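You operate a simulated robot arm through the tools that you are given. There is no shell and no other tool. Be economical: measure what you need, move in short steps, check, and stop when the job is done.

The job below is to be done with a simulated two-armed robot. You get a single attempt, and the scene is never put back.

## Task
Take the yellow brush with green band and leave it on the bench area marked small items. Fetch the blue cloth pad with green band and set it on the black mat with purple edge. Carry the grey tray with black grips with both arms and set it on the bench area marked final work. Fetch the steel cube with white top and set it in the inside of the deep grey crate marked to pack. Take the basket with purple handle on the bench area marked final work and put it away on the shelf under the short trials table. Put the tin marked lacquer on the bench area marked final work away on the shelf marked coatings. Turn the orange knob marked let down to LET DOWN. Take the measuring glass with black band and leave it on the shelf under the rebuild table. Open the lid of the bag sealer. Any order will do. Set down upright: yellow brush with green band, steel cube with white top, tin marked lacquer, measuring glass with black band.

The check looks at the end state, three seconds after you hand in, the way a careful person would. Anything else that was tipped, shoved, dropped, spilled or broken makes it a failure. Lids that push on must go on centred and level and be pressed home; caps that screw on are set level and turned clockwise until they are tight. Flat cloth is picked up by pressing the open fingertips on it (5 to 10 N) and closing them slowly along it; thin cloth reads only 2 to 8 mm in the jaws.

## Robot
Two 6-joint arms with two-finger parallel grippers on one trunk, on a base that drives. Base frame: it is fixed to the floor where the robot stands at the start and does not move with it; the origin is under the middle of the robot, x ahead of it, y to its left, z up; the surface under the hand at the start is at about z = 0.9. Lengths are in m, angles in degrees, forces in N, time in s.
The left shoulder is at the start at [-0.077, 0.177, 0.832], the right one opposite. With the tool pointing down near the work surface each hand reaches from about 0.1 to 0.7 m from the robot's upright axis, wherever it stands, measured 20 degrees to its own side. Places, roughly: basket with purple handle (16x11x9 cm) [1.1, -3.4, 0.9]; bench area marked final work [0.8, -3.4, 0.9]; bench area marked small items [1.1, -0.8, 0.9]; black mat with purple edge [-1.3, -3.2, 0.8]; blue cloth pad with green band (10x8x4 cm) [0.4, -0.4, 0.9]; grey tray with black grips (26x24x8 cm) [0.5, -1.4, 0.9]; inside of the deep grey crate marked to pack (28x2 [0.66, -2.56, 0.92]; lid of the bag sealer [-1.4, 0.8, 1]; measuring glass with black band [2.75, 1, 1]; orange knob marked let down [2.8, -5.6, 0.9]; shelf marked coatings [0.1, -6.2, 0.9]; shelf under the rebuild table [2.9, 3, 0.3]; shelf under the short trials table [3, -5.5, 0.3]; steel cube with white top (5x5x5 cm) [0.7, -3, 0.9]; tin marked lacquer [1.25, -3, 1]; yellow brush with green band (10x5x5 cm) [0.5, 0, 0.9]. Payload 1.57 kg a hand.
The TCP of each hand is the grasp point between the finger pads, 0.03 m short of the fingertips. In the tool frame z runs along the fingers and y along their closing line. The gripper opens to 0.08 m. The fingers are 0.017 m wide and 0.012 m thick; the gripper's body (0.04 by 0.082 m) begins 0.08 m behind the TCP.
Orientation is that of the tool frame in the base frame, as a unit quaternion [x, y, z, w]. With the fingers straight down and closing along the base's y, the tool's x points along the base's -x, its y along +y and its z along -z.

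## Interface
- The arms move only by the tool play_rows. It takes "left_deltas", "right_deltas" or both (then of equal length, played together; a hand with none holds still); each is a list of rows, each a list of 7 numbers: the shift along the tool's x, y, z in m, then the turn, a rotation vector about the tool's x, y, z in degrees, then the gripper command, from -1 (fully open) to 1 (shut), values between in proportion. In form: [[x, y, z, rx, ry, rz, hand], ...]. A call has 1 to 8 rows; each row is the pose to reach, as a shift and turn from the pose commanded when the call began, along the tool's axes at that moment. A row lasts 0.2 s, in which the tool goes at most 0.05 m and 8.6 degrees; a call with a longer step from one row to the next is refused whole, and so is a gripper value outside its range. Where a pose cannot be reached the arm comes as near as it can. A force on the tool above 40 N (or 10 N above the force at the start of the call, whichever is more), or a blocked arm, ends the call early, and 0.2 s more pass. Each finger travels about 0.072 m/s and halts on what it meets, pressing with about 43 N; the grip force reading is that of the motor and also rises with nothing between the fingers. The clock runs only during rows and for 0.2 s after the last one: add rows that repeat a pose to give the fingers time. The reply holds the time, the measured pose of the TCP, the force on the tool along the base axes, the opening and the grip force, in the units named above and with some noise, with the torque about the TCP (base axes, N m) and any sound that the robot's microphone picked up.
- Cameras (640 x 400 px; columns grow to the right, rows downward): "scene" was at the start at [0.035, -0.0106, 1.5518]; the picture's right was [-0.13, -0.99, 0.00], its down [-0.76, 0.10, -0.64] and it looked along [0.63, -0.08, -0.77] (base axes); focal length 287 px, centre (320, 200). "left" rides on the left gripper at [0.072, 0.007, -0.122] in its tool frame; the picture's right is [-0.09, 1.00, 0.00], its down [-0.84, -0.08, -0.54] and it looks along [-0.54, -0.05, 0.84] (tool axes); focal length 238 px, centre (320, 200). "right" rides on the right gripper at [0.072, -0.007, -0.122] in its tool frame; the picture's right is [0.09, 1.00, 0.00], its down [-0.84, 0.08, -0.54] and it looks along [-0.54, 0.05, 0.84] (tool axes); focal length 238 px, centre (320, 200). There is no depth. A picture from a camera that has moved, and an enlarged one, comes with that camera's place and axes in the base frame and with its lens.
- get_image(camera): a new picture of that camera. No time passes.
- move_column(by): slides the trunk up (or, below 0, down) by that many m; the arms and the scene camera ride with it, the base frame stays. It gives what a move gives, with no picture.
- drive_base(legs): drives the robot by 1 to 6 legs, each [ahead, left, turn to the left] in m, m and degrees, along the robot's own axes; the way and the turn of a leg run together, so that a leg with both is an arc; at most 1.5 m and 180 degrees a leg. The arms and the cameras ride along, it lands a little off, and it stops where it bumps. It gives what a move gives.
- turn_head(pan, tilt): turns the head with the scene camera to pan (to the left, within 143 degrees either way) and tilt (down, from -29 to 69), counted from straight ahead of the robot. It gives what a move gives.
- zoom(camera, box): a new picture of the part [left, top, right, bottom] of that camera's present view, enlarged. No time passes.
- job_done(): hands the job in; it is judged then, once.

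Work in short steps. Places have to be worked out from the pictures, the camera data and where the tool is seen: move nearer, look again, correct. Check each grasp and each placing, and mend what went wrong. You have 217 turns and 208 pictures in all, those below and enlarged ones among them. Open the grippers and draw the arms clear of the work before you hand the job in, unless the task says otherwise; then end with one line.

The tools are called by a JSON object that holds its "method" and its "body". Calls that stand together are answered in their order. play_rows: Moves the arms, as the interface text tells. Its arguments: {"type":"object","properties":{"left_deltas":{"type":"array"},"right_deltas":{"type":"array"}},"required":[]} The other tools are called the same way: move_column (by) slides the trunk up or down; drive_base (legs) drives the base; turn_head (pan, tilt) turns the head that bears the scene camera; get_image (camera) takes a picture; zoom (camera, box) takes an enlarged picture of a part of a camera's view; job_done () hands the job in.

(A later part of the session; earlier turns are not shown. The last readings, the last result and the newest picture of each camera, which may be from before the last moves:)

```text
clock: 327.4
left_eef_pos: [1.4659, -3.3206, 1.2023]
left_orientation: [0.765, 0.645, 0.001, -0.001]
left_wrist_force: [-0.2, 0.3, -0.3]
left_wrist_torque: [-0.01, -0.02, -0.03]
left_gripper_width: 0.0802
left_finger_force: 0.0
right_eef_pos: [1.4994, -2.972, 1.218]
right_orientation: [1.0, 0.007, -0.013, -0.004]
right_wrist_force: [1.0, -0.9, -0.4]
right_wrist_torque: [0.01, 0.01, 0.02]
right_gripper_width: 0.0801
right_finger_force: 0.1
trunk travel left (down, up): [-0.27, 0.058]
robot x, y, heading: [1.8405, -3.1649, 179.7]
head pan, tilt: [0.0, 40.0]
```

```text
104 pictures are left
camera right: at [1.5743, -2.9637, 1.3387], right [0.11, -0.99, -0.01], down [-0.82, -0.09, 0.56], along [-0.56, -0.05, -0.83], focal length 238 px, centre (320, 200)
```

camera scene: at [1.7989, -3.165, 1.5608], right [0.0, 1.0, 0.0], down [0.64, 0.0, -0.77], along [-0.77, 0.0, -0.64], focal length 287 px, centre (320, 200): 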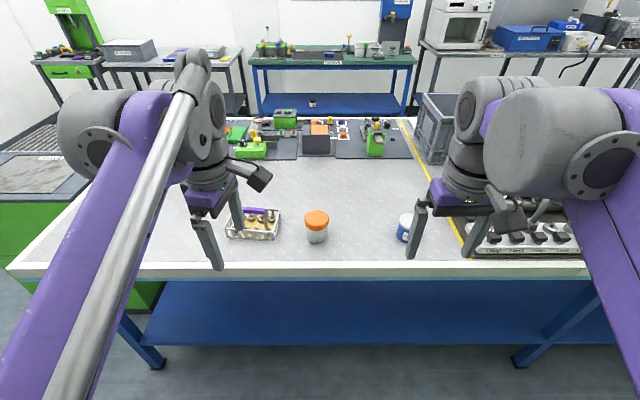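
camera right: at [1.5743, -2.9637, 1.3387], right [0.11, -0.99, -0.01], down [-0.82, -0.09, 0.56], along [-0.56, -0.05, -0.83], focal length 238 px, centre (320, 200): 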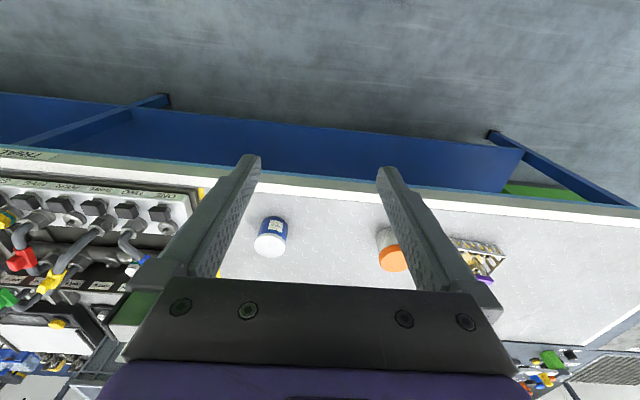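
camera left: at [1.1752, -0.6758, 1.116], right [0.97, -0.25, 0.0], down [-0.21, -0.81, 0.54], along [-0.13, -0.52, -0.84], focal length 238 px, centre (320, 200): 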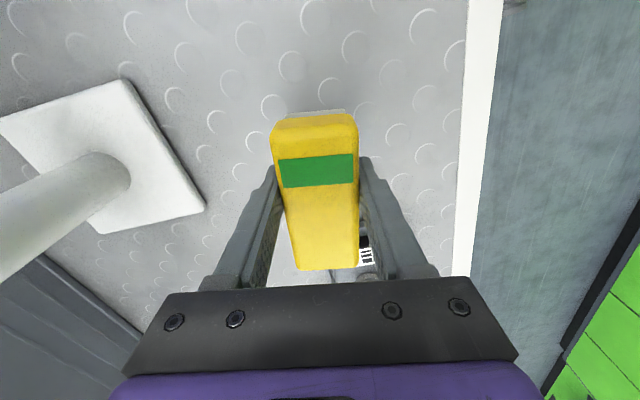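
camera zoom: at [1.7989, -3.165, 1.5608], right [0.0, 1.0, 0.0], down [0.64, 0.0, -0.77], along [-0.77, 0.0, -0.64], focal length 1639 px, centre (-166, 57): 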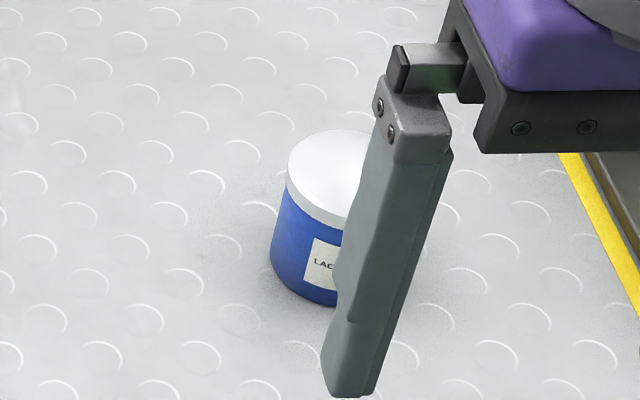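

The lacquer tin is the blue one at about (1.185, -2.90), and the basket handle is at about (1.155, -3.375, 0.985). I drive closer and bring both hands to pre-grasp, the right one pitched 45°.

{"method": "drive_base", "body": {"legs": [[0.15, 0, 0]]}}

{"method": "play_rows", "body": {"left_deltas": [[-0.012, -0.025, 0.015, 0, 0, -1, -1], [-0.024, -0.05, 0.03, 0, 0, -2, -1], [-0.04, -0.075, 0.05, 0, 0, -3, -1], [-0.055, -0.1, 0.07, 0, 0, -4, -1], [-0.07, -0.125, 0.085, 0, 0, -4, -1], [-0.0816, -0.149, 0.102, 0, 0, -4, -1]], "right_deltas": [[-0.015, -0.012, 0.035, 0, -7.25, 0, -1], [-0.03, -0.024, 0.07, 0, -14.5, 0, -1], [-0.044, -0.035, 0.105, -0.2, -21.75, 0, -1], [-0.058, -0.047, 0.14, -0.3, -29, 0, -1], [-0.073, -0.059, 0.175, -0.4, -36.25, 0, -1], [-0.0876, -0.0703, 0.208, -0.5, -43.5, 0, -1]]}}

{"method": "get_image", "body": {"camera": "left"}}

{"method": "get_image", "body": {"camera": "right"}}

```text
clock: 328.7
left_eef_pos: [1.3176, -3.3192, 1.2019]
left_orientation: [0.765, 0.644, 0.0, 0.0]
left_wrist_force: [0.0, 0.5, 0.1]
left_wrist_torque: [-0.03, -0.04, 0.01]
left_gripper_width: 0.08
left_finger_force: 0.2
right_eef_pos: [1.3503, -2.9704, 1.2187]
right_orientation: [1.0, 0.006, -0.012, -0.003]
right_wrist_force: [-0.6, 0.2, 0.0]
right_wrist_torque: [0.0, -0.03, 0.0]
right_gripper_width: 0.0801
right_finger_force: 0.1
trunk travel left (down, up): [-0.27, 0.058]
robot x, y, heading: [1.694, -3.167, 180.1]
head pan, tilt: [0.0, 40.0]
```

```text
clock: 330.1
left_eef_pos: [1.1567, -3.3722, 1.1007]
left_orientation: [0.742, 0.67, 0.001, 0.0]
left_wrist_force: [-0.5, -0.7, 0.3]
left_wrist_torque: [-0.02, -0.03, 0.01]
left_gripper_width: 0.08
left_finger_force: 0.0
right_eef_pos: [1.2546, -2.9014, 1.0137]
right_orientation: [0.924, 0.008, -0.382, 0.004]
right_wrist_force: [0.3, -0.5, 0.1]
right_wrist_torque: [-0.01, -0.03, -0.02]
right_gripper_width: 0.0799
right_finger_force: 0.0
trunk travel left (down, up): [-0.27, 0.058]
robot x, y, heading: [1.6951, -3.1656, 179.6]
head pan, tilt: [0.0, 40.0]
```

```text
103 pictures are left
camera left: at [1.1692, -3.303, 1.2225], right [0.98, -0.19, 0.0], down [-0.16, -0.82, 0.54], along [-0.1, -0.53, -0.84], focal length 238 px, centre (320, 200)
```

left: 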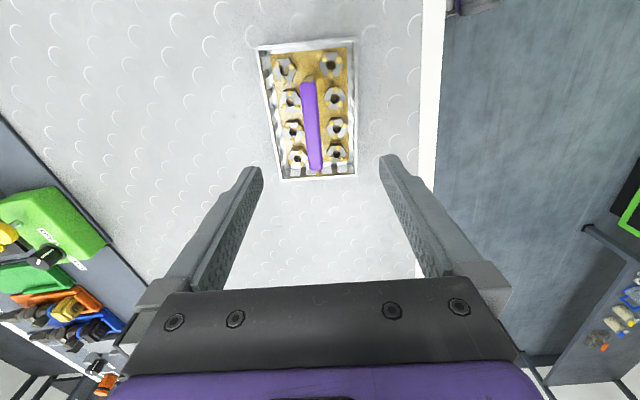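

```text
102 pictures are left
camera right: at [1.3924, -2.8912, 1.0485], right [0.08, -0.99, -0.07], down [-0.21, -0.08, 0.97], along [-0.97, -0.07, -0.21], focal length 238 px, centre (320, 200)
```

right: 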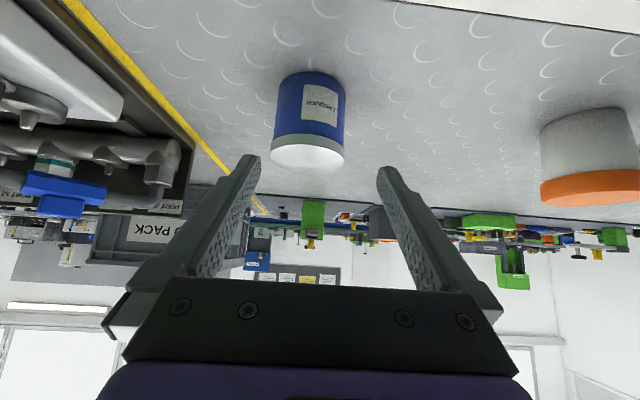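

Both are nearly centred. I advance both hands onto the handle and the tin.

{"method": "play_rows", "body": {"left_deltas": [[0.002, -0.003, 0.03, 0, 0, -2.5, -1], [0.004, -0.005, 0.06, 0, 0, -5, -1], [0.006, -0.0073, 0.09, 0, 0, -5, -1], [0.006, -0.0073, 0.117, 0, 0, -5, -1]], "right_deltas": [[-0.001, -0.004, 0.03, 0, 0, 0, -1], [-0.002, -0.008, 0.06, 0, 0, 0, -1], [-0.0035, -0.0114, 0.085, 0, 0, 0, -1], [-0.0035, -0.0114, 0.105, 0, 0, 0, -1]]}}

{"method": "get_image", "body": {"camera": "left"}}

{"method": "get_image", "body": {"camera": "right"}}

```text
clock: 331.1
left_eef_pos: [1.1493, -3.3686, 0.9849]
left_orientation: [0.712, 0.702, 0.001, 0.0]
left_wrist_force: [-0.5, 0.0, 0.4]
left_wrist_torque: [-0.03, -0.03, 0.03]
left_gripper_width: 0.08
left_finger_force: 0.1
right_eef_pos: [1.1784, -2.8899, 0.9408]
right_orientation: [0.924, 0.007, -0.382, 0.003]
right_wrist_force: [-1.1, -0.2, 0.2]
right_wrist_torque: [0.0, 0.02, -0.01]
right_gripper_width: 0.0801
right_finger_force: 0.0
trunk travel left (down, up): [-0.27, 0.058]
robot x, y, heading: [1.6917, -3.1659, 179.6]
head pan, tilt: [0.0, 40.0]
```

```text
101 pictures are left
camera left: at [1.1574, -3.2965, 1.1063], right [0.99, -0.11, 0.0], down [-0.09, -0.84, 0.54], along [-0.06, -0.54, -0.84], focal length 238 px, centre (320, 200)
```

left: 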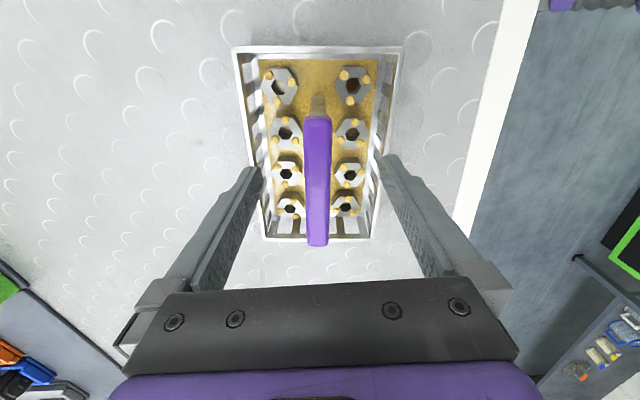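

```text
100 pictures are left
camera right: at [1.3165, -2.8794, 0.9769], right [0.08, -0.99, -0.06], down [-0.21, -0.08, 0.97], along [-0.97, -0.07, -0.21], focal length 238 px, centre (320, 200)
```

right: 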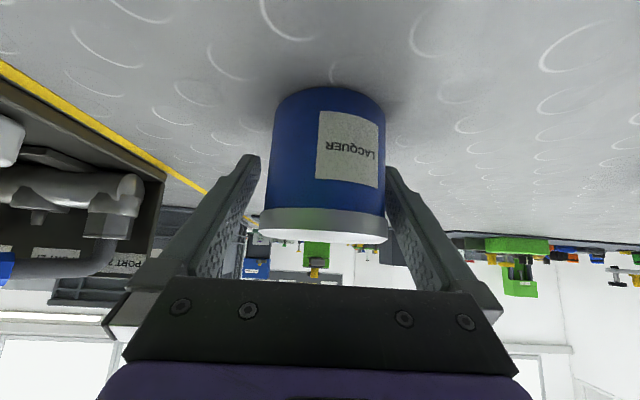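

Both are framed well. I close both grippers.

{"method": "play_rows", "body": {"left_deltas": [[0, 0, 0, 0, 0, 0, 0], [0, 0, 0, 0, 0, 0, 1], [0, 0, 0, 0, 0, 0, 1], [0, 0, 0, 0, 0, 0, 1], [0, 0, 0, 0, 0, 0, 1]], "right_deltas": [[0, 0, 0, 0, 0, 0, -0.5], [0, -0.001, 0, 0, 0, 0, 0], [0, -0.001, 0, 0, 0, 0, 0.5], [0, -0.001, 0, 0, 0, 0, 0.5], [0, -0.001, 0, 0, 0, 0, 0.5]]}}

{"method": "play_rows", "body": {"left_deltas": [[0, 0, -0.02, 0, 0, 0, 1], [0, 0, -0.05, 0, 0, 0, 1], [0, 0, -0.09, 0, 0, 0, 1], [0, 0, -0.13, 0, 0, 0, 1], [0, 0, -0.17, 0, 0, 0, 1]], "right_deltas": [[-0.014, 0, -0.0142, 0, 0, 0, 0.5], [-0.035, 0, -0.0354, 0, 0, 0, 0.5], [-0.06, 0, -0.06, 0, 0, 0, 0.5], [-0.09, 0, -0.09, 0, 0, 0, 0.5], [-0.12, 0, -0.12, 0, 0, 0, 0.5]]}}

{"method": "get_image", "body": {"camera": "scene"}}

```text
clock: 332.3
left_eef_pos: [1.1503, -3.368, 0.9842]
left_orientation: [0.712, 0.702, 0.001, 0.0]
left_wrist_force: [-0.4, -0.8, 0.1]
left_wrist_torque: [-0.05, 0.05, 0.03]
left_gripper_width: 0.0156
left_finger_force: 31.4
right_eef_pos: [1.1795, -2.8903, 0.9417]
right_orientation: [0.924, 0.009, -0.383, 0.004]
right_wrist_force: [1.2, -3.2, 0.3]
right_wrist_torque: [0.01, -0.05, -0.09]
right_gripper_width: 0.0671
right_finger_force: 43.1
trunk travel left (down, up): [-0.27, 0.058]
robot x, y, heading: [1.6952, -3.161, 179.7]
head pan, tilt: [0.0, 40.0]
```

```text
clock: 333.5
left_eef_pos: [1.1488, -3.3678, 1.1549]
left_orientation: [0.712, 0.702, 0.001, 0.0]
left_wrist_force: [-0.6, -0.3, -2.7]
left_wrist_torque: [0.03, 0.01, -0.07]
left_gripper_width: 0.0158
left_finger_force: 31.3
right_eef_pos: [1.1802, -2.8902, 1.1112]
right_orientation: [0.924, 0.007, -0.382, 0.002]
right_wrist_force: [-0.2, 0.8, -2.0]
right_wrist_torque: [-0.01, 0.05, 0.0]
right_gripper_width: 0.0672
right_finger_force: 43.0
trunk travel left (down, up): [-0.27, 0.058]
robot x, y, heading: [1.6946, -3.1635, 180.1]
head pan, tilt: [0.0, 40.0]
```

```text
99 pictures are left
camera scene: at [1.6491, -3.1646, 1.5608], right [0.0, 1.0, 0.0], down [0.64, 0.0, -0.77], along [-0.77, 0.0, -0.64], focal length 287 px, centre (320, 200)
```

scene: 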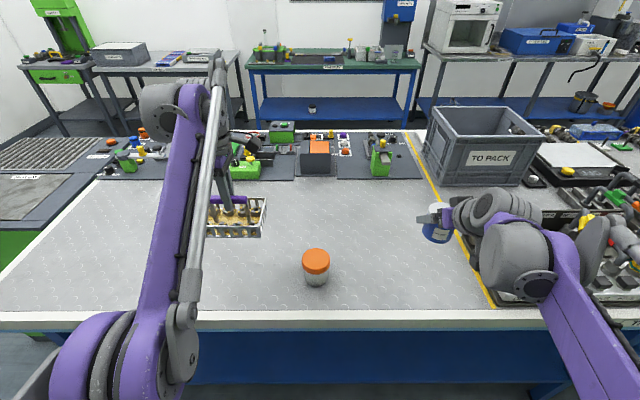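

Both are lifted. I back off, turn down the aisle toward the short trials table, and look.

{"method": "drive_base", "body": {"legs": [[-0.2, 0, 0], [0, 0, 90], [1.3, 0, 0]]}}

{"method": "turn_head", "body": {"pan": 25, "tilt": 25}}

{"method": "get_image", "body": {"camera": "scene"}}

```text
clock: 345.0
left_eef_pos: [2.0863, -4.9992, 1.154]
left_orientation: [0.01, 1.0, 0.001, 0.0]
left_wrist_force: [0.6, -0.2, -2.6]
left_wrist_torque: [-0.01, 0.04, 0.05]
left_gripper_width: 0.0156
left_finger_force: 30.7
right_eef_pos: [1.6094, -4.9654, 1.1103]
right_orientation: [0.65, 0.657, -0.268, 0.272]
right_wrist_force: [-0.5, 0.7, -2.2]
right_wrist_torque: [0.0, 0.02, 0.05]
right_gripper_width: 0.0671
right_finger_force: 43.0
trunk travel left (down, up): [-0.27, 0.058]
robot x, y, heading: [1.8858, -4.4536, -90.6]
head pan, tilt: [0.0, 40.0]
```

```text
clock: 345.9
left_eef_pos: [2.0873, -4.9986, 1.1538]
left_orientation: [0.01, 1.0, 0.0, -0.001]
left_wrist_force: [-0.8, 0.5, -3.0]
left_wrist_torque: [0.0, 0.0, -0.02]
left_gripper_width: 0.0157
left_finger_force: 31.5
right_eef_pos: [1.6086, -4.9662, 1.1097]
right_orientation: [0.65, 0.657, -0.268, 0.272]
right_wrist_force: [-0.3, -0.1, -1.6]
right_wrist_torque: [0.0, 0.02, -0.03]
right_gripper_width: 0.0671
right_finger_force: 42.5
trunk travel left (down, up): [-0.27, 0.058]
robot x, y, heading: [1.8864, -4.453, -90.5]
head pan, tilt: [25.0, 25.0]
```

```text
98 pictures are left
camera scene: at [1.9236, -4.4977, 1.5841], right [-0.91, -0.41, 0.0], down [-0.18, 0.39, -0.91], along [0.38, -0.82, -0.42], focal length 287 px, centre (320, 200)
```

scene: 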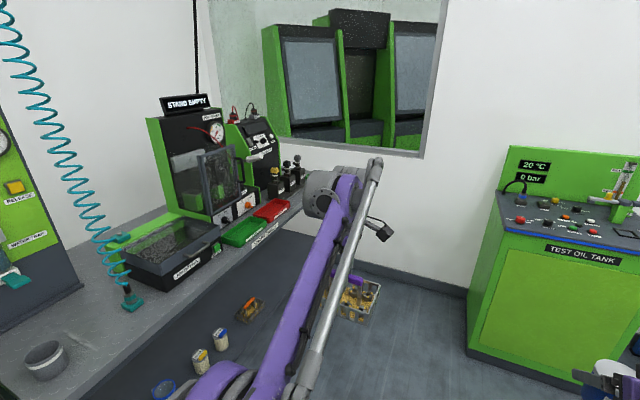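

The short trials table has its edge at x about 2.6, and its shelf holds a few items. I move down, turn to face it, and lift the view angle to the shelf.

{"method": "drive_base", "body": {"legs": [[0.6, 0, 0], [0, 0, 90.5], [0, -0.35, 0]]}}

{"method": "turn_head", "body": {"pan": 0, "tilt": 35}}

{"method": "get_image", "body": {"camera": "scene"}}

```text
clock: 356.4
left_eef_pos: [2.4228, -5.2087, 1.1546]
left_orientation: [-0.702, 0.712, 0.0, 0.0]
left_wrist_force: [0.4, 0.8, -3.0]
left_wrist_torque: [-0.02, 0.0, 0.01]
left_gripper_width: 0.0156
left_finger_force: 31.2
right_eef_pos: [2.3914, -5.6863, 1.1114]
right_orientation: [-0.009, 0.924, 0.004, 0.382]
right_wrist_force: [0.8, 0.1, -1.3]
right_wrist_torque: [0.01, -0.01, 0.04]
right_gripper_width: 0.0671
right_finger_force: 42.6
trunk travel left (down, up): [-0.27, 0.058]
robot x, y, heading: [1.8732, -5.4135, -0.0]
head pan, tilt: [25.0, 25.0]
```

```text
clock: 357.3
left_eef_pos: [2.4234, -5.2083, 1.1536]
left_orientation: [-0.702, 0.712, 0.0, -0.001]
left_wrist_force: [-0.4, 0.3, -3.7]
left_wrist_torque: [0.01, 0.0, 0.01]
left_gripper_width: 0.0155
left_finger_force: 31.1
right_eef_pos: [2.3932, -5.687, 1.1099]
right_orientation: [-0.009, 0.924, 0.004, 0.382]
right_wrist_force: [-0.9, -0.1, -2.3]
right_wrist_torque: [-0.01, 0.02, 0.02]
right_gripper_width: 0.0669
right_finger_force: 42.8
trunk travel left (down, up): [-0.27, 0.058]
robot x, y, heading: [1.8756, -5.41, -0.1]
head pan, tilt: [0.0, 35.0]
```

```text
97 pictures are left
camera scene: at [1.9263, -5.4138, 1.5684], right [0.0, -1.0, 0.0], down [-0.57, 0.0, -0.82], along [0.82, 0.0, -0.57], focal length 287 px, centre (320, 200)
```

scene: 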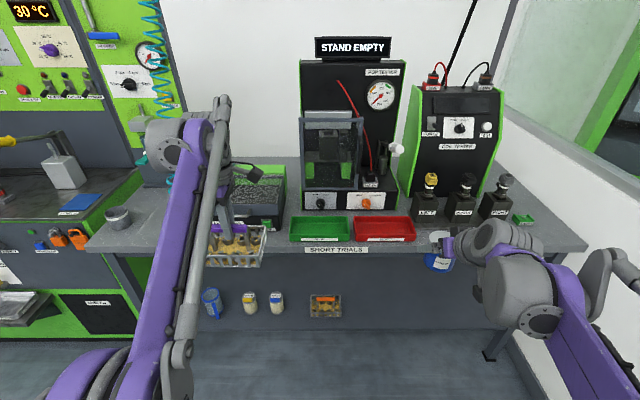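

The shelf is free to the right of the orange-handled basket, around y -5.72. I tuck the right hand with the tin back and up, lower the trunk, and line up.

{"method": "play_rows", "body": {"right_deltas": [[0.002, 0, -0.046, 0, 0, 0, 0.5], [0.004, 0, -0.092, 0, 0, 0, 0.5], [0.006, 0, -0.138, 0, 0, 0, 0.5], [0.008, 0, -0.184, 0, 0, 0, 0.5], [0.01, 0, -0.23, 0, 0, 0, 0.5], [0.012, 0, -0.276, 0, 0, 0, 0.5], [0.014, 0, -0.322, 0, 0, 0, 0.5]]}}

{"method": "move_column", "body": {"by": -0.26}}

{"method": "play_rows", "body": {"left_deltas": [[0, 0, 0.048, 0, 0, 0, 1], [0, 0, 0.096, 0, 0, 0, 1], [0, 0, 0.144, 0, 0, 0, 1], [0, 0, 0.192, 0, 0, 0, 1], [0, 0, 0.24, 0, 0, 0, 1], [0, 0, 0.288, 0, 0, 0, 1], [0, 0, 0.336, 0, 0, 0, 1], [0, 0, 0.384, 0, 0, 0, 1]]}}

{"method": "get_image", "body": {"camera": "scene"}}

```text
clock: 358.9
left_eef_pos: [2.423, -5.2074, 1.1532]
left_orientation: [-0.702, 0.712, 0.0, -0.002]
left_wrist_force: [0.5, 0.1, -3.0]
left_wrist_torque: [-0.05, -0.01, -0.01]
left_gripper_width: 0.0155
left_finger_force: 31.4
right_eef_pos: [2.1552, -5.6921, 1.3296]
right_orientation: [-0.008, 0.924, 0.003, 0.382]
right_wrist_force: [0.2, 0.9, -2.0]
right_wrist_torque: [0.0, 0.0, 0.01]
right_gripper_width: 0.067
right_finger_force: 42.7
trunk travel left (down, up): [-0.27, 0.058]
robot x, y, heading: [1.8837, -5.4153, -0.2]
head pan, tilt: [0.0, 35.0]
```

```text
clock: 360.9
left_eef_pos: [2.4256, -5.2076, 0.9332]
left_orientation: [-0.702, 0.712, 0.002, -0.003]
left_wrist_force: [0.1, -0.1, -2.5]
left_wrist_torque: [-0.03, -0.01, 0.03]
left_gripper_width: 0.0155
left_finger_force: 31.1
right_eef_pos: [2.1764, -5.648, 1.1087]
right_orientation: [-0.083, 0.92, 0.057, 0.378]
right_wrist_force: [-0.5, -0.5, -2.8]
right_wrist_torque: [-0.01, 0.0, -0.01]
right_gripper_width: 0.0668
right_finger_force: 43.8
trunk travel left (down, up): [-0.053, 0.275]
robot x, y, heading: [1.8803, -5.4125, -0.1]
head pan, tilt: [0.0, 35.0]
stopped: the arm was blocked; the commanded pose is now the measured one
```

```text
clock: 362.7
left_eef_pos: [2.4613, -5.2088, 0.7139]
left_orientation: [-0.702, 0.712, 0.002, -0.002]
left_wrist_force: [-0.8, -0.6, -3.9]
left_wrist_torque: [-0.01, -0.01, -0.01]
left_gripper_width: 0.0157
left_finger_force: 31.7
left hand out of reach, approached as far as the arm can: row 1, 2, 3, 4, 5, 6, 7, 8
right_eef_pos: [2.1748, -5.6479, 1.1082]
right_orientation: [-0.082, 0.92, 0.057, 0.378]
right_wrist_force: [-0.4, 0.1, -1.8]
right_wrist_torque: [-0.04, 0.01, 0.06]
right_gripper_width: 0.067
right_finger_force: 43.0
trunk travel left (down, up): [-0.053, 0.275]
robot x, y, heading: [1.8801, -5.4145, 0.1]
head pan, tilt: [0.0, 35.0]
```

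```text
96 pictures are left
camera scene: at [1.9647, -5.4139, 1.3428], right [0.0, -1.0, 0.0], down [-0.57, 0.0, -0.82], along [0.82, 0.0, -0.57], focal length 287 px, centre (320, 200)
```

scene: 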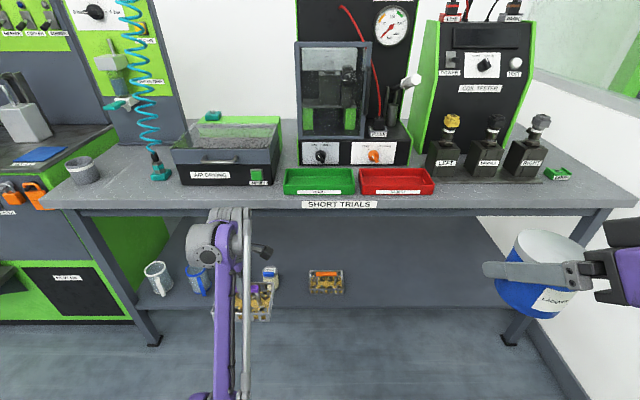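

The vertical wrist cannot go that low, and the folded right arm jammed the trunk. I'll raise everything, then regrasp the basket from the bench with a 45° tool and its handle pointing forward.

{"method": "play_rows", "body": {"left_deltas": [[0, 0, -0.045, 0, 0, 0, 1], [0, 0, -0.09, 0, 0, 0, 1], [0, 0, -0.135, 0, 0, 0, 1], [0, 0, -0.18, 0, 0, 0, 1], [0, 0, -0.22, 0, 0, 0, 1]], "right_deltas": [[0, 0, 0.03, 4.8, 0, 3.1, 0.5], [0, 0, 0.06, 9.7, -0.2, 6.3, 0.5], [-0.01, 0, 0.1, 9.7, -0.2, 6.3, 0.5], [-0.02, 0, 0.12, 9.7, -0.2, 6.3, 0.5], [-0.03, 0, 0.14, 9.7, -0.2, 6.3, 0.5]]}}

{"method": "move_column", "body": {"by": 0.22}}

{"method": "play_rows", "body": {"left_deltas": [[0, -0.02, 0, 0, 0, 8.5, 1], [0, -0.04, 0, 0, 0, 17, 1], [0, -0.06, 0, 0, 0, 25.5, 1], [0, -0.08, 0, 0, 0, 34, 1], [0, -0.1, 0, 0, 0, 42.5, 1], [0, -0.1, 0, 0, 0, 51, 1], [0, -0.1, 0, 0, 0, 59.5, 1], [0, -0.1, 0, 0, 0, 68, 1]]}}

{"method": "get_image", "body": {"camera": "scene"}}

```text
clock: 363.9
left_eef_pos: [2.4294, -5.2049, 0.9123]
left_orientation: [-0.703, 0.711, 0.001, -0.002]
left_wrist_force: [-0.1, -0.4, -2.7]
left_wrist_torque: [0.01, -0.01, -0.02]
left_gripper_width: 0.0156
left_finger_force: 31.7
left hand out of reach, approached as far as the arm can: row 4, 5
right_eef_pos: [2.293, -5.6212, 1.0302]
right_orientation: [0.001, 0.924, -0.001, 0.383]
right_wrist_force: [0.5, -0.3, -2.3]
right_wrist_torque: [-0.01, 0.01, 0.0]
right_gripper_width: 0.0671
right_finger_force: 42.9
trunk travel left (down, up): [-0.053, 0.275]
robot x, y, heading: [1.8829, -5.4153, -0.0]
head pan, tilt: [0.0, 35.0]
```

```text
clock: 366.2
left_eef_pos: [2.4301, -5.2054, 1.1313]
left_orientation: [-0.702, 0.712, 0.002, -0.002]
left_wrist_force: [-0.1, -0.6, -2.9]
left_wrist_torque: [-0.02, 0.0, -0.01]
left_gripper_width: 0.0156
left_finger_force: 31.4
right_eef_pos: [2.2925, -5.6221, 1.2515]
right_orientation: [0.002, 0.924, -0.002, 0.381]
right_wrist_force: [-0.2, -0.2, -2.5]
right_wrist_torque: [0.02, -0.04, 0.04]
right_gripper_width: 0.067
right_finger_force: 42.9
trunk travel left (down, up): [-0.273, 0.055]
robot x, y, heading: [1.88, -5.4106, 0.1]
head pan, tilt: [0.0, 35.0]
```

```text
clock: 368.0
left_eef_pos: [2.4794, -5.2082, 1.1021]
left_orientation: [-0.195, 0.981, 0.001, -0.003]
left_wrist_force: [-0.1, 0.3, -3.0]
left_wrist_torque: [-0.01, 0.01, 0.01]
left_gripper_width: 0.0155
left_finger_force: 31.5
left hand out of reach, approached as far as the arm can: row 2, 3, 4, 5, 6, 7, 8
right_eef_pos: [2.2923, -5.6225, 1.2516]
right_orientation: [0.002, 0.924, -0.001, 0.382]
right_wrist_force: [0.5, -0.3, -2.4]
right_wrist_torque: [-0.01, -0.04, 0.0]
right_gripper_width: 0.0671
right_finger_force: 43.3
trunk travel left (down, up): [-0.273, 0.055]
robot x, y, heading: [1.8797, -5.4151, -0.2]
head pan, tilt: [0.0, 35.0]
```

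```text
95 pictures are left
camera scene: at [1.9266, -5.4137, 1.5714], right [0.0, -1.0, 0.0], down [-0.57, 0.0, -0.82], along [0.82, 0.0, -0.57], focal length 287 px, centre (320, 200)
```

scene: 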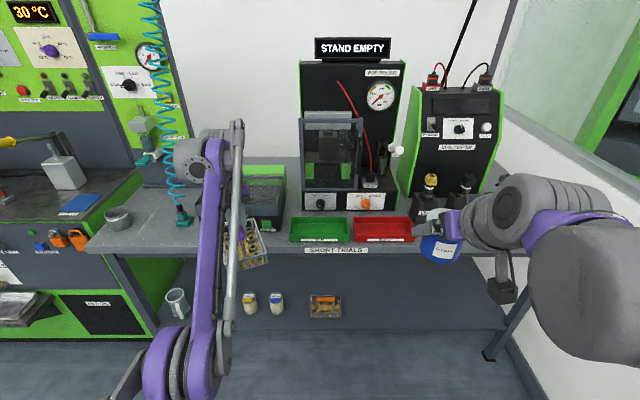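

I back off, then return to the bench's far side to set the basket down with its handle pointing forward.

{"method": "drive_base", "body": {"legs": [[-0.12, 0, 0], [0, 0.35, 0], [0, 0, 90], [1.5, 0.0, 0], [0, 0, 90]]}}

{"method": "play_rows", "body": {"left_deltas": [[0, 0, 0, 0, 0, 7.5, 1], [0, 0, 0, 0, 0, 15, 1], [0, 0, 0, 0, 0, 22.5, 1]]}}

{"method": "get_image", "body": {"camera": "scene"}}

```text
clock: 387.1
left_eef_pos: [1.1901, -3.7369, 1.1009]
left_orientation: [0.984, 0.179, 0.002, 0.0]
left_wrist_force: [0.9, -0.1, -2.6]
left_wrist_torque: [-0.01, -0.02, 0.01]
left_gripper_width: 0.0157
left_finger_force: 30.9
right_eef_pos: [1.3888, -3.3295, 1.2511]
right_orientation: [0.924, -0.017, -0.381, -0.007]
right_wrist_force: [-0.1, -0.9, -1.8]
right_wrist_torque: [-0.02, 0.02, 0.02]
right_gripper_width: 0.0668
right_finger_force: 42.9
trunk travel left (down, up): [-0.273, 0.055]
robot x, y, heading: [1.7946, -3.5504, 178.1]
head pan, tilt: [0.0, 35.0]
```

```text
clock: 387.9
left_eef_pos: [1.1904, -3.737, 1.103]
left_orientation: [1.0, -0.016, 0.002, 0.0]
left_wrist_force: [0.1, 0.7, -2.6]
left_wrist_torque: [0.01, -0.03, -0.04]
left_gripper_width: 0.0158
left_finger_force: 31.6
right_eef_pos: [1.3897, -3.328, 1.2518]
right_orientation: [0.924, -0.017, -0.382, -0.007]
right_wrist_force: [-0.1, -0.2, -1.7]
right_wrist_torque: [0.01, 0.02, 0.01]
right_gripper_width: 0.0667
right_finger_force: 42.6
trunk travel left (down, up): [-0.273, 0.055]
robot x, y, heading: [1.7967, -3.5517, 178.0]
head pan, tilt: [0.0, 35.0]
```

```text
94 pictures are left
camera scene: at [1.7487, -3.5512, 1.5715], right [0.04, 1.0, 0.0], down [0.57, -0.02, -0.82], along [-0.82, 0.03, -0.57], focal length 287 px, centre (320, 200)
```

scene: 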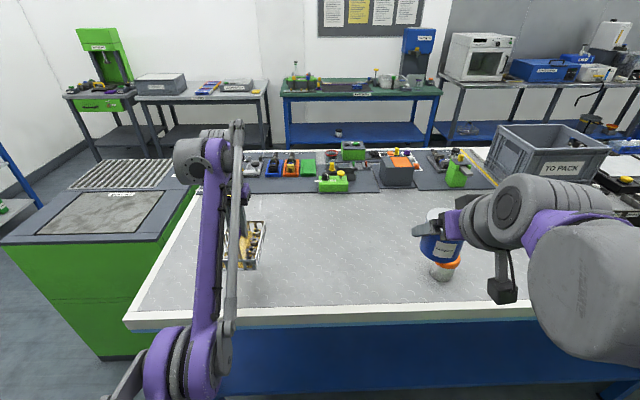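

The bench below is free. I set the basket down here, release, and rise.

{"method": "play_rows", "body": {"left_deltas": [[0, 0, 0.04, 0, 0, 0, 1], [0, 0, 0.08, 0, 0, 0, 1], [0, 0, 0.105, 0, 0, 0, 1], [0, 0, 0.115, 0, 0, 0, 1], [0, 0, 0.119, 0, 0, 0, 1]]}}

{"method": "play_rows", "body": {"left_deltas": [[0, 0, 0, 0, 0, 0, 0], [0, 0, 0, 0, 0, 0, -0.5], [0, 0, -0.03, 0, 0, 0, -0.5], [0, 0, -0.07, 0, 0, 0, -0.5], [0, 0, -0.1, 0, -6, 0, -0.5], [0, 0, -0.12, 0, -14, 0, -0.5], [0, 0, -0.12, 0, -22, 0, -0.5], [0, 0, -0.12, 0, -30, 0, -0.5]]}}

{"method": "play_rows", "body": {"left_deltas": [[-0.02, 0, -0.02, 0, -7, 0, -0.5], [-0.04, 0, -0.02, 0, -15, 0, -0.5]]}}

{"method": "get_image", "body": {"camera": "left"}}

```text
clock: 389.1
left_eef_pos: [1.189, -3.7369, 0.9845]
left_orientation: [1.0, -0.017, 0.003, 0.0]
left_wrist_force: [0.3, -0.4, -2.9]
left_wrist_torque: [-0.05, -0.02, 0.02]
left_gripper_width: 0.0157
left_finger_force: 31.6
right_eef_pos: [1.3898, -3.3297, 1.2523]
right_orientation: [0.924, -0.017, -0.382, -0.007]
right_wrist_force: [0.7, 0.0, -1.7]
right_wrist_torque: [-0.03, 0.01, -0.01]
right_gripper_width: 0.067
right_finger_force: 43.0
trunk travel left (down, up): [-0.273, 0.055]
robot x, y, heading: [1.7978, -3.5503, 177.8]
head pan, tilt: [0.0, 35.0]
```

```text
clock: 390.9
left_eef_pos: [1.1119, -3.7383, 1.1047]
left_orientation: [0.967, -0.015, -0.256, -0.005]
left_wrist_force: [-0.2, 0.1, -0.6]
left_wrist_torque: [0.01, -0.01, -0.03]
left_gripper_width: 0.0599
left_finger_force: 0.1
left hand out of reach, approached as far as the arm can: row 6, 7, 8
right_eef_pos: [1.3887, -3.3307, 1.2513]
right_orientation: [0.924, -0.016, -0.382, -0.006]
right_wrist_force: [0.2, -0.3, -1.6]
right_wrist_torque: [-0.02, 0.02, 0.01]
right_gripper_width: 0.0669
right_finger_force: 43.3
trunk travel left (down, up): [-0.273, 0.055]
robot x, y, heading: [1.7944, -3.5543, 177.8]
head pan, tilt: [0.0, 35.0]
```

```text
clock: 391.5
left_eef_pos: [1.0678, -3.7396, 1.1483]
left_orientation: [0.925, -0.014, -0.379, -0.006]
left_wrist_force: [-0.3, 0.4, 1.4]
left_wrist_torque: [-0.02, 0.0, 0.01]
left_gripper_width: 0.0602
left_finger_force: 0.0
left hand out of reach, approached as far as the arm can: row 1, 2
right_eef_pos: [1.3882, -3.3305, 1.2513]
right_orientation: [0.924, -0.017, -0.382, -0.007]
right_wrist_force: [-0.2, 0.2, -2.0]
right_wrist_torque: [-0.01, 0.01, 0.01]
right_gripper_width: 0.067
right_finger_force: 43.2
trunk travel left (down, up): [-0.273, 0.055]
robot x, y, heading: [1.7956, -3.5553, 177.8]
head pan, tilt: [0.0, 35.0]
```

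```text
93 pictures are left
camera left: at [1.2049, -3.7505, 1.1844], right [-0.1, -0.99, 0.06], down [-0.21, 0.08, 0.97], along [-0.97, 0.08, -0.22], focal length 238 px, centre (320, 200)
```

left: 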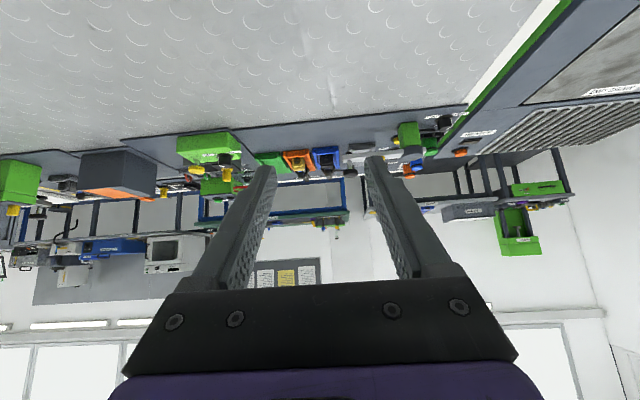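

The left tool is pitched. I bring it back to a pre-grasp behind the handle along its 45° axis.

{"method": "play_rows", "body": {"left_deltas": [[0.04, 0, -0.0147, 0, 0, 0, -0.5], [0.08, 0, -0.0294, 0, 0, 0, -0.5], [0.12, 0, -0.0441, 0, 0, 0, -0.5], [0.16, 0, -0.0588, 0, 0, 0, -0.5], [0.198, 0, -0.0735, 0, 0, 0, -0.5]]}}

{"method": "get_image", "body": {"camera": "left"}}

```text
clock: 392.7
left_eef_pos: [1.0625, -3.7579, 1.0633]
left_orientation: [0.925, -0.014, -0.38, -0.006]
left_wrist_force: [0.6, -0.1, -0.6]
left_wrist_torque: [-0.01, 0.0, 0.0]
left_gripper_width: 0.0602
left_finger_force: 0.1
left hand out of reach, approached as far as the arm can: row 1, 2, 3, 4, 5
right_eef_pos: [1.3901, -3.3297, 1.2519]
right_orientation: [0.924, -0.017, -0.383, -0.007]
right_wrist_force: [-0.3, 0.7, -2.3]
right_wrist_torque: [-0.02, 0.02, 0.03]
right_gripper_width: 0.067
right_finger_force: 42.7
trunk travel left (down, up): [-0.273, 0.055]
robot x, y, heading: [1.8006, -3.5551, 177.9]
head pan, tilt: [0.0, 35.0]
```

```text
92 pictures are left
camera left: at [1.1992, -3.7692, 1.0999], right [-0.1, -0.99, 0.06], down [-0.21, 0.08, 0.97], along [-0.97, 0.08, -0.22], focal length 238 px, centre (320, 200)
```

left: 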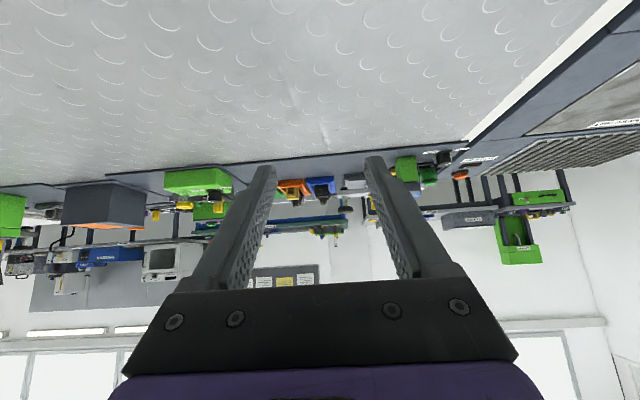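

The arm seems stuck in an awkward configuration. I raise it and unpitch it first, then pitch again closer in.

{"method": "play_rows", "body": {"left_deltas": [[-0.025, 0, -0.025, 0, 0, 0, -0.5], [-0.05, 0, -0.05, 0, 5, 0, -0.5], [-0.075, 0, -0.075, 0, 12, 0, -0.5], [-0.09, 0, -0.1, 0, 20, 0, -0.5], [-0.09, 0, -0.13, 0, 28, 0, -0.5], [-0.08, 0, -0.16, 0, 36, 0, -0.5], [-0.06, 0, -0.19, 0, 44, 0, -0.5], [-0.04, 0, -0.22, 0, 45, 0, -0.5]]}}

{"method": "get_image", "body": {"camera": "scene"}}

```text
clock: 394.5
left_eef_pos: [1.2595, -3.7562, 1.1849]
left_orientation: [1.0, -0.016, 0.003, 0.001]
left_wrist_force: [-0.5, 0.4, -0.2]
left_wrist_torque: [0.02, 0.02, 0.0]
left_gripper_width: 0.06
left_finger_force: 0.1
left hand out of reach, approached as far as the arm can: row 3, 4, 5, 6, 7, 8
right_eef_pos: [1.3906, -3.3298, 1.2516]
right_orientation: [0.924, -0.017, -0.382, -0.008]
right_wrist_force: [-0.6, 1.1, -2.8]
right_wrist_torque: [0.01, 0.03, 0.0]
right_gripper_width: 0.0669
right_finger_force: 43.2
trunk travel left (down, up): [-0.273, 0.055]
robot x, y, heading: [1.7954, -3.5537, 177.9]
head pan, tilt: [0.0, 35.0]
```

```text
91 pictures are left
camera scene: at [1.7496, -3.5513, 1.5714], right [0.04, 1.0, 0.0], down [0.57, -0.02, -0.82], along [-0.82, 0.03, -0.57], focal length 287 px, centre (320, 200)
```

scene: 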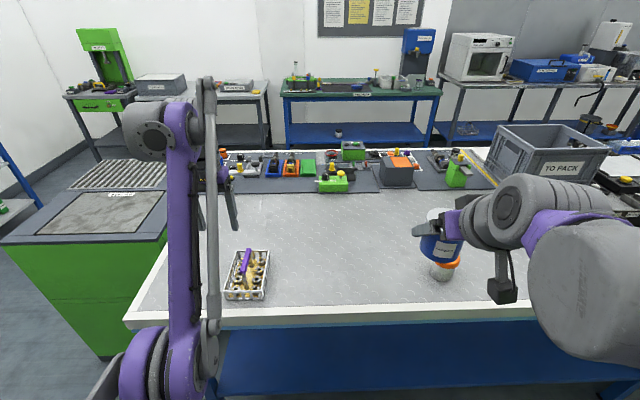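

The hand is vertical again. I draw it in toward the robot, then pitch it 45° there.

{"method": "play_rows", "body": {"left_deltas": [[0.04, 0.0, -0.01, 0, 0, 0, -0.5], [0.08, 0.0, -0.02, 0, 0, 0, -0.5], [0.12, 0.0, -0.03, 0, 0, 0, -0.5], [0.16, 0, -0.04, 0, 0, 0, -0.5]]}}

{"method": "play_rows", "body": {"left_deltas": [[0, 0, 0, 0, -7.5, 0, -0.5], [0, 0, 0, 0, -15, 0, -0.5], [0, 0, 0, 0, -22.5, 0, -0.5], [0, 0, 0, 0, -30, 0, -0.5], [0, 0, 0, 0, -37.5, 0, -0.5], [0, 0, 0, 0, -45, 0, -0.5]]}}

{"method": "get_image", "body": {"camera": "left"}}

```text
clock: 395.5
left_eef_pos: [1.4129, -3.7563, 1.2281]
left_orientation: [1.0, -0.014, 0.003, -0.001]
left_wrist_force: [5.0, -0.1, 0.2]
left_wrist_torque: [-0.06, 0.49, -0.01]
left_gripper_width: 0.0598
left_finger_force: 0.1
left hand out of reach, approached as far as the arm can: row 1, 2
right_eef_pos: [1.3898, -3.3289, 1.2513]
right_orientation: [0.924, -0.017, -0.383, -0.007]
right_wrist_force: [-1.2, 0.4, -3.0]
right_wrist_torque: [0.02, -0.04, -0.01]
right_gripper_width: 0.0667
right_finger_force: 43.3
trunk travel left (down, up): [-0.273, 0.055]
robot x, y, heading: [1.7979, -3.552, 178.2]
head pan, tilt: [0.0, 35.0]
```

```text
clock: 396.9
left_eef_pos: [1.4181, -3.7555, 1.2282]
left_orientation: [0.924, -0.014, -0.381, -0.006]
left_wrist_force: [-0.2, -0.1, 0.3]
left_wrist_torque: [0.02, -0.01, -0.03]
left_gripper_width: 0.0602
left_finger_force: 0.0
right_eef_pos: [1.3907, -3.3283, 1.2504]
right_orientation: [0.924, -0.018, -0.383, -0.008]
right_wrist_force: [0.7, 0.8, -1.9]
right_wrist_torque: [0.0, 0.0, 0.0]
right_gripper_width: 0.0666
right_finger_force: 43.2
trunk travel left (down, up): [-0.273, 0.055]
robot x, y, heading: [1.7967, -3.5545, 177.9]
head pan, tilt: [0.0, 35.0]
```

```text
90 pictures are left
camera left: at [1.5552, -3.7669, 1.2642], right [-0.1, -0.99, 0.06], down [-0.21, 0.08, 0.97], along [-0.97, 0.08, -0.21], focal length 238 px, centre (320, 200)
```

left: 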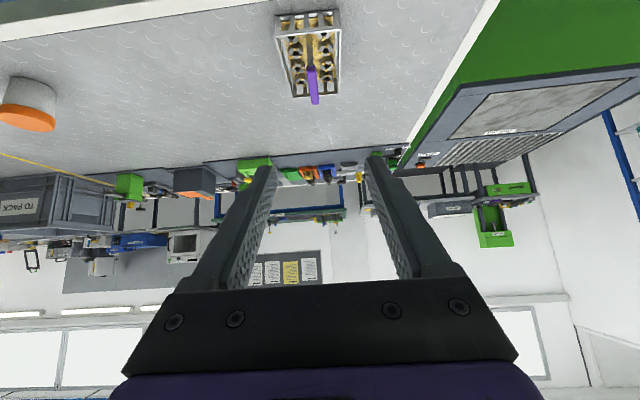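

Pitched without trouble. I approach the handle along the tool axis.

{"method": "play_rows", "body": {"left_deltas": [[0.001, -0.004, 0.045, 0, 0, 0, -0.5], [0.003, -0.008, 0.09, 0, 0, 0, -0.5], [0.004, -0.012, 0.135, 0, 0, 0, -0.5], [0.006, -0.016, 0.18, 0, 0, 0, -0.5], [0.007, -0.0185, 0.225, 0, 0, 0, -0.5], [0.007, -0.0185, 0.26, 0, 0, 0, -0.5]]}}

{"method": "get_image", "body": {"camera": "left"}}

```text
clock: 398.3
left_eef_pos: [1.2377, -3.7324, 1.0358]
left_orientation: [0.925, -0.014, -0.38, -0.007]
left_wrist_force: [0.0, 0.8, -0.2]
left_wrist_torque: [-0.03, 0.02, 0.0]
left_gripper_width: 0.0599
left_finger_force: 0.0
right_eef_pos: [1.3892, -3.3296, 1.2503]
right_orientation: [0.924, -0.017, -0.382, -0.007]
right_wrist_force: [-0.2, -0.3, -2.1]
right_wrist_torque: [-0.01, -0.01, 0.0]
right_gripper_width: 0.0668
right_finger_force: 42.9
trunk travel left (down, up): [-0.273, 0.055]
robot x, y, heading: [1.7958, -3.5526, 178.0]
head pan, tilt: [0.0, 35.0]
```

```text
89 pictures are left
camera left: at [1.3758, -3.7432, 1.0722], right [-0.1, -0.99, 0.06], down [-0.21, 0.08, 0.97], along [-0.97, 0.08, -0.22], focal length 238 px, centre (320, 200)
```

left: 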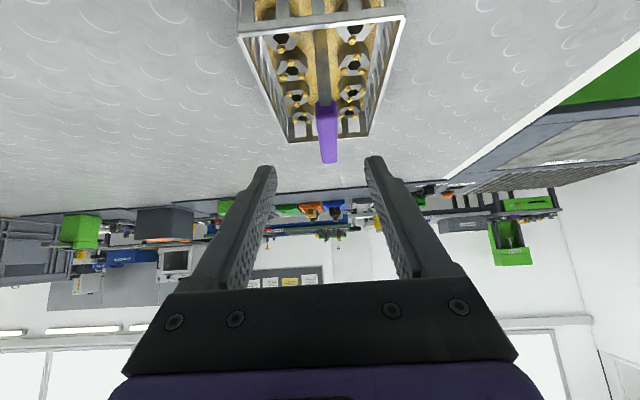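

Nearly centred. I shift 5 mm, advance the last 7 cm and close.

{"method": "play_rows", "body": {"left_deltas": [[0, 0.003, 0.03, 0, 0, 0, -0.5], [0, 0.005, 0.055, 0, 0, 0, -0.5], [0, 0.005, 0.07, 0, 0, 0, -0.5], [0, 0.005, 0.07, 0, 0, 0, 1], [0, 0.005, 0.07, 0, 0, 0, 1], [0, 0.005, 0.07, 0, 0, 0, 1], [0, 0.005, 0.07, 0, 0, 0, 1]]}}

{"method": "get_image", "body": {"camera": "left"}}

```text
clock: 399.9
left_eef_pos: [1.1893, -3.7351, 0.9881]
left_orientation: [0.925, -0.014, -0.38, -0.007]
left_wrist_force: [0.5, 0.3, 0.1]
left_wrist_torque: [-0.02, -0.03, 0.0]
left_gripper_width: 0.0158
left_finger_force: 30.9
right_eef_pos: [1.39, -3.3295, 1.2509]
right_orientation: [0.924, -0.017, -0.382, -0.007]
right_wrist_force: [0.0, -0.3, -2.1]
right_wrist_torque: [0.02, 0.02, 0.0]
right_gripper_width: 0.0667
right_finger_force: 43.0
trunk travel left (down, up): [-0.273, 0.055]
robot x, y, heading: [1.7945, -3.5533, 178.1]
head pan, tilt: [0.0, 35.0]
```

```text
88 pictures are left
camera left: at [1.3269, -3.7474, 1.0248], right [-0.1, -0.99, 0.06], down [-0.21, 0.08, 0.97], along [-0.97, 0.08, -0.22], focal length 238 px, centre (320, 200)
```

left: 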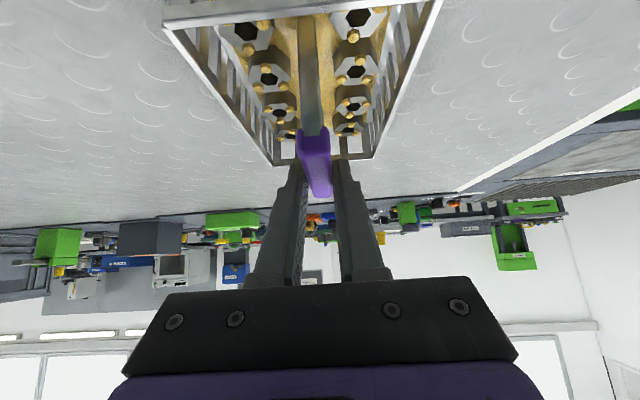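

The handle is gripped. I lift straight up, draw it in, and check that it hangs level.

{"method": "play_rows", "body": {"left_deltas": [[-0.014, 0, -0.014, 0, 0, 0, 1], [-0.042, 0, -0.042, 0, 0, 0, 1], [-0.07, 0, -0.07, 0, 0, 0, 1], [-0.1, 0, -0.1, 0, 0, 0, 1], [-0.1, 0, -0.14, 0, 0, 0, 1], [-0.085, 0, -0.175, 0, 0, 0, 1]]}}

{"method": "get_image", "body": {"camera": "scene"}}

{"method": "get_image", "body": {"camera": "left"}}

```text
clock: 401.3
left_eef_pos: [1.2541, -3.7375, 1.1752]
left_orientation: [0.925, -0.015, -0.381, -0.007]
left_wrist_force: [0.6, -0.7, -2.4]
left_wrist_torque: [0.02, 0.03, -0.01]
left_gripper_width: 0.0156
left_finger_force: 31.5
right_eef_pos: [1.3902, -3.33, 1.2522]
right_orientation: [0.924, -0.017, -0.382, -0.007]
right_wrist_force: [0.5, 0.1, -2.0]
right_wrist_torque: [-0.02, 0.03, -0.01]
right_gripper_width: 0.0668
right_finger_force: 43.6
trunk travel left (down, up): [-0.273, 0.055]
robot x, y, heading: [1.7928, -3.5504, 177.9]
head pan, tilt: [0.0, 35.0]
```

```text
87 pictures are left
camera scene: at [1.7504, -3.5511, 1.5715], right [0.04, 1.0, 0.0], down [0.57, -0.02, -0.82], along [-0.82, 0.03, -0.57], focal length 287 px, centre (320, 200)
```

scene: 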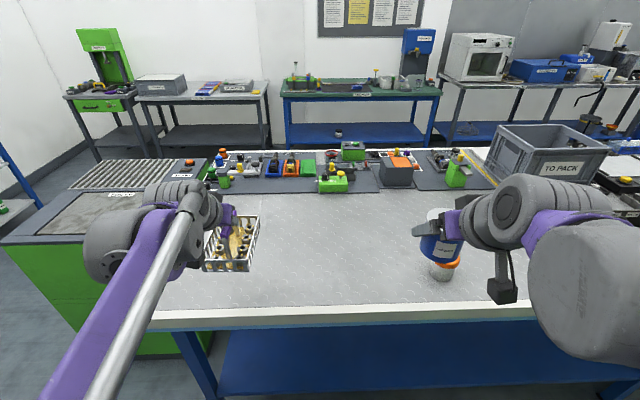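

```text
86 pictures are left
camera left: at [1.3913, -3.7484, 1.2106], right [-0.1, -0.99, 0.06], down [-0.21, 0.08, 0.97], along [-0.97, 0.08, -0.22], focal length 238 px, centre (320, 200)
```

left: 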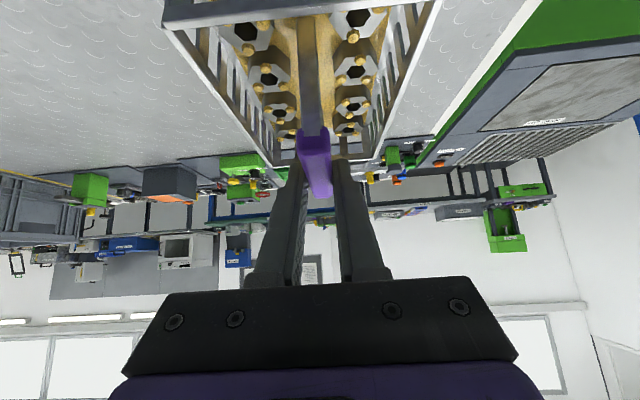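

The basket hangs level. I return to the short trials table with both loads.

{"method": "drive_base", "body": {"legs": [[-0.08, 0, 0], [0, 0, 92], [1.45, 0, 0], [0, 0, 90]]}}

{"method": "play_rows", "body": {"right_deltas": [[-0.03, 0, -0.03, 0, 0, 0, 0.5], [-0.06, 0, -0.06, 0, 0, 0, 0.5]]}}

{"method": "move_column", "body": {"by": -0.27}}

{"method": "get_image", "body": {"camera": "scene"}}

```text
clock: 416.9
left_eef_pos: [2.4298, -4.8108, 1.174]
left_orientation: [-0.005, 0.925, 0.001, 0.38]
left_wrist_force: [-0.3, 0.4, -3.1]
left_wrist_torque: [-0.02, 0.01, 0.0]
left_gripper_width: 0.0153
left_finger_force: 31.6
right_eef_pos: [2.31, -5.2245, 1.2514]
right_orientation: [-0.002, 0.924, 0.002, 0.381]
right_wrist_force: [0.3, 0.1, -2.2]
right_wrist_torque: [-0.01, 0.0, -0.02]
right_gripper_width: 0.0665
right_finger_force: 42.6
trunk travel left (down, up): [-0.273, 0.055]
robot x, y, heading: [1.8932, -5.0148, 0.2]
head pan, tilt: [0.0, 35.0]
```

```text
clock: 417.5
left_eef_pos: [2.43, -4.8108, 1.1736]
left_orientation: [-0.004, 0.925, 0.001, 0.381]
left_wrist_force: [0.8, 0.0, -3.2]
left_wrist_torque: [0.01, 0.04, -0.02]
left_gripper_width: 0.0158
left_finger_force: 31.2
right_eef_pos: [2.309, -5.2237, 1.3384]
right_orientation: [-0.002, 0.924, 0.001, 0.382]
right_wrist_force: [-0.8, 0.8, -2.0]
right_wrist_torque: [-0.03, 0.0, 0.0]
right_gripper_width: 0.0669
right_finger_force: 43.5
trunk travel left (down, up): [-0.273, 0.055]
robot x, y, heading: [1.8974, -5.0212, 0.4]
head pan, tilt: [0.0, 35.0]
```

```text
clock: 420.3
left_eef_pos: [2.4299, -4.8115, 0.9036]
left_orientation: [-0.004, 0.925, 0.001, 0.38]
left_wrist_force: [0.5, 0.8, -2.7]
left_wrist_torque: [0.0, 0.02, -0.03]
left_gripper_width: 0.0156
left_finger_force: 31.3
right_eef_pos: [2.3082, -5.2248, 1.0669]
right_orientation: [-0.001, 0.924, 0.0, 0.382]
right_wrist_force: [-0.6, -0.1, -1.5]
right_wrist_torque: [-0.02, -0.01, -0.03]
right_gripper_width: 0.0666
right_finger_force: 42.8
trunk travel left (down, up): [-0.003, 0.325]
robot x, y, heading: [1.8918, -5.0168, 0.4]
head pan, tilt: [0.0, 35.0]
```

```text
85 pictures are left
camera scene: at [1.9916, -5.0176, 1.2978], right [0.01, -1.0, 0.0], down [-0.57, 0.0, -0.82], along [0.82, 0.0, -0.57], focal length 287 px, centre (320, 200)
```

scene: 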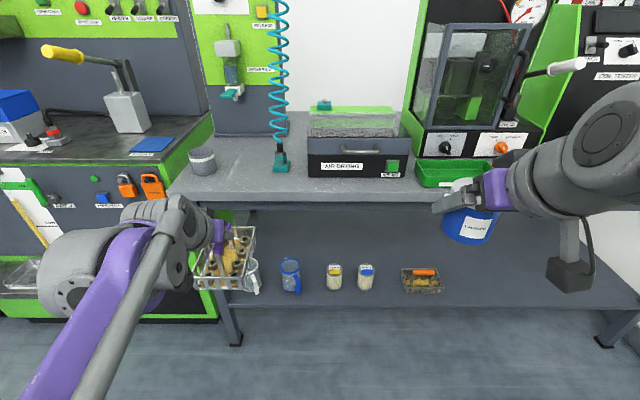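

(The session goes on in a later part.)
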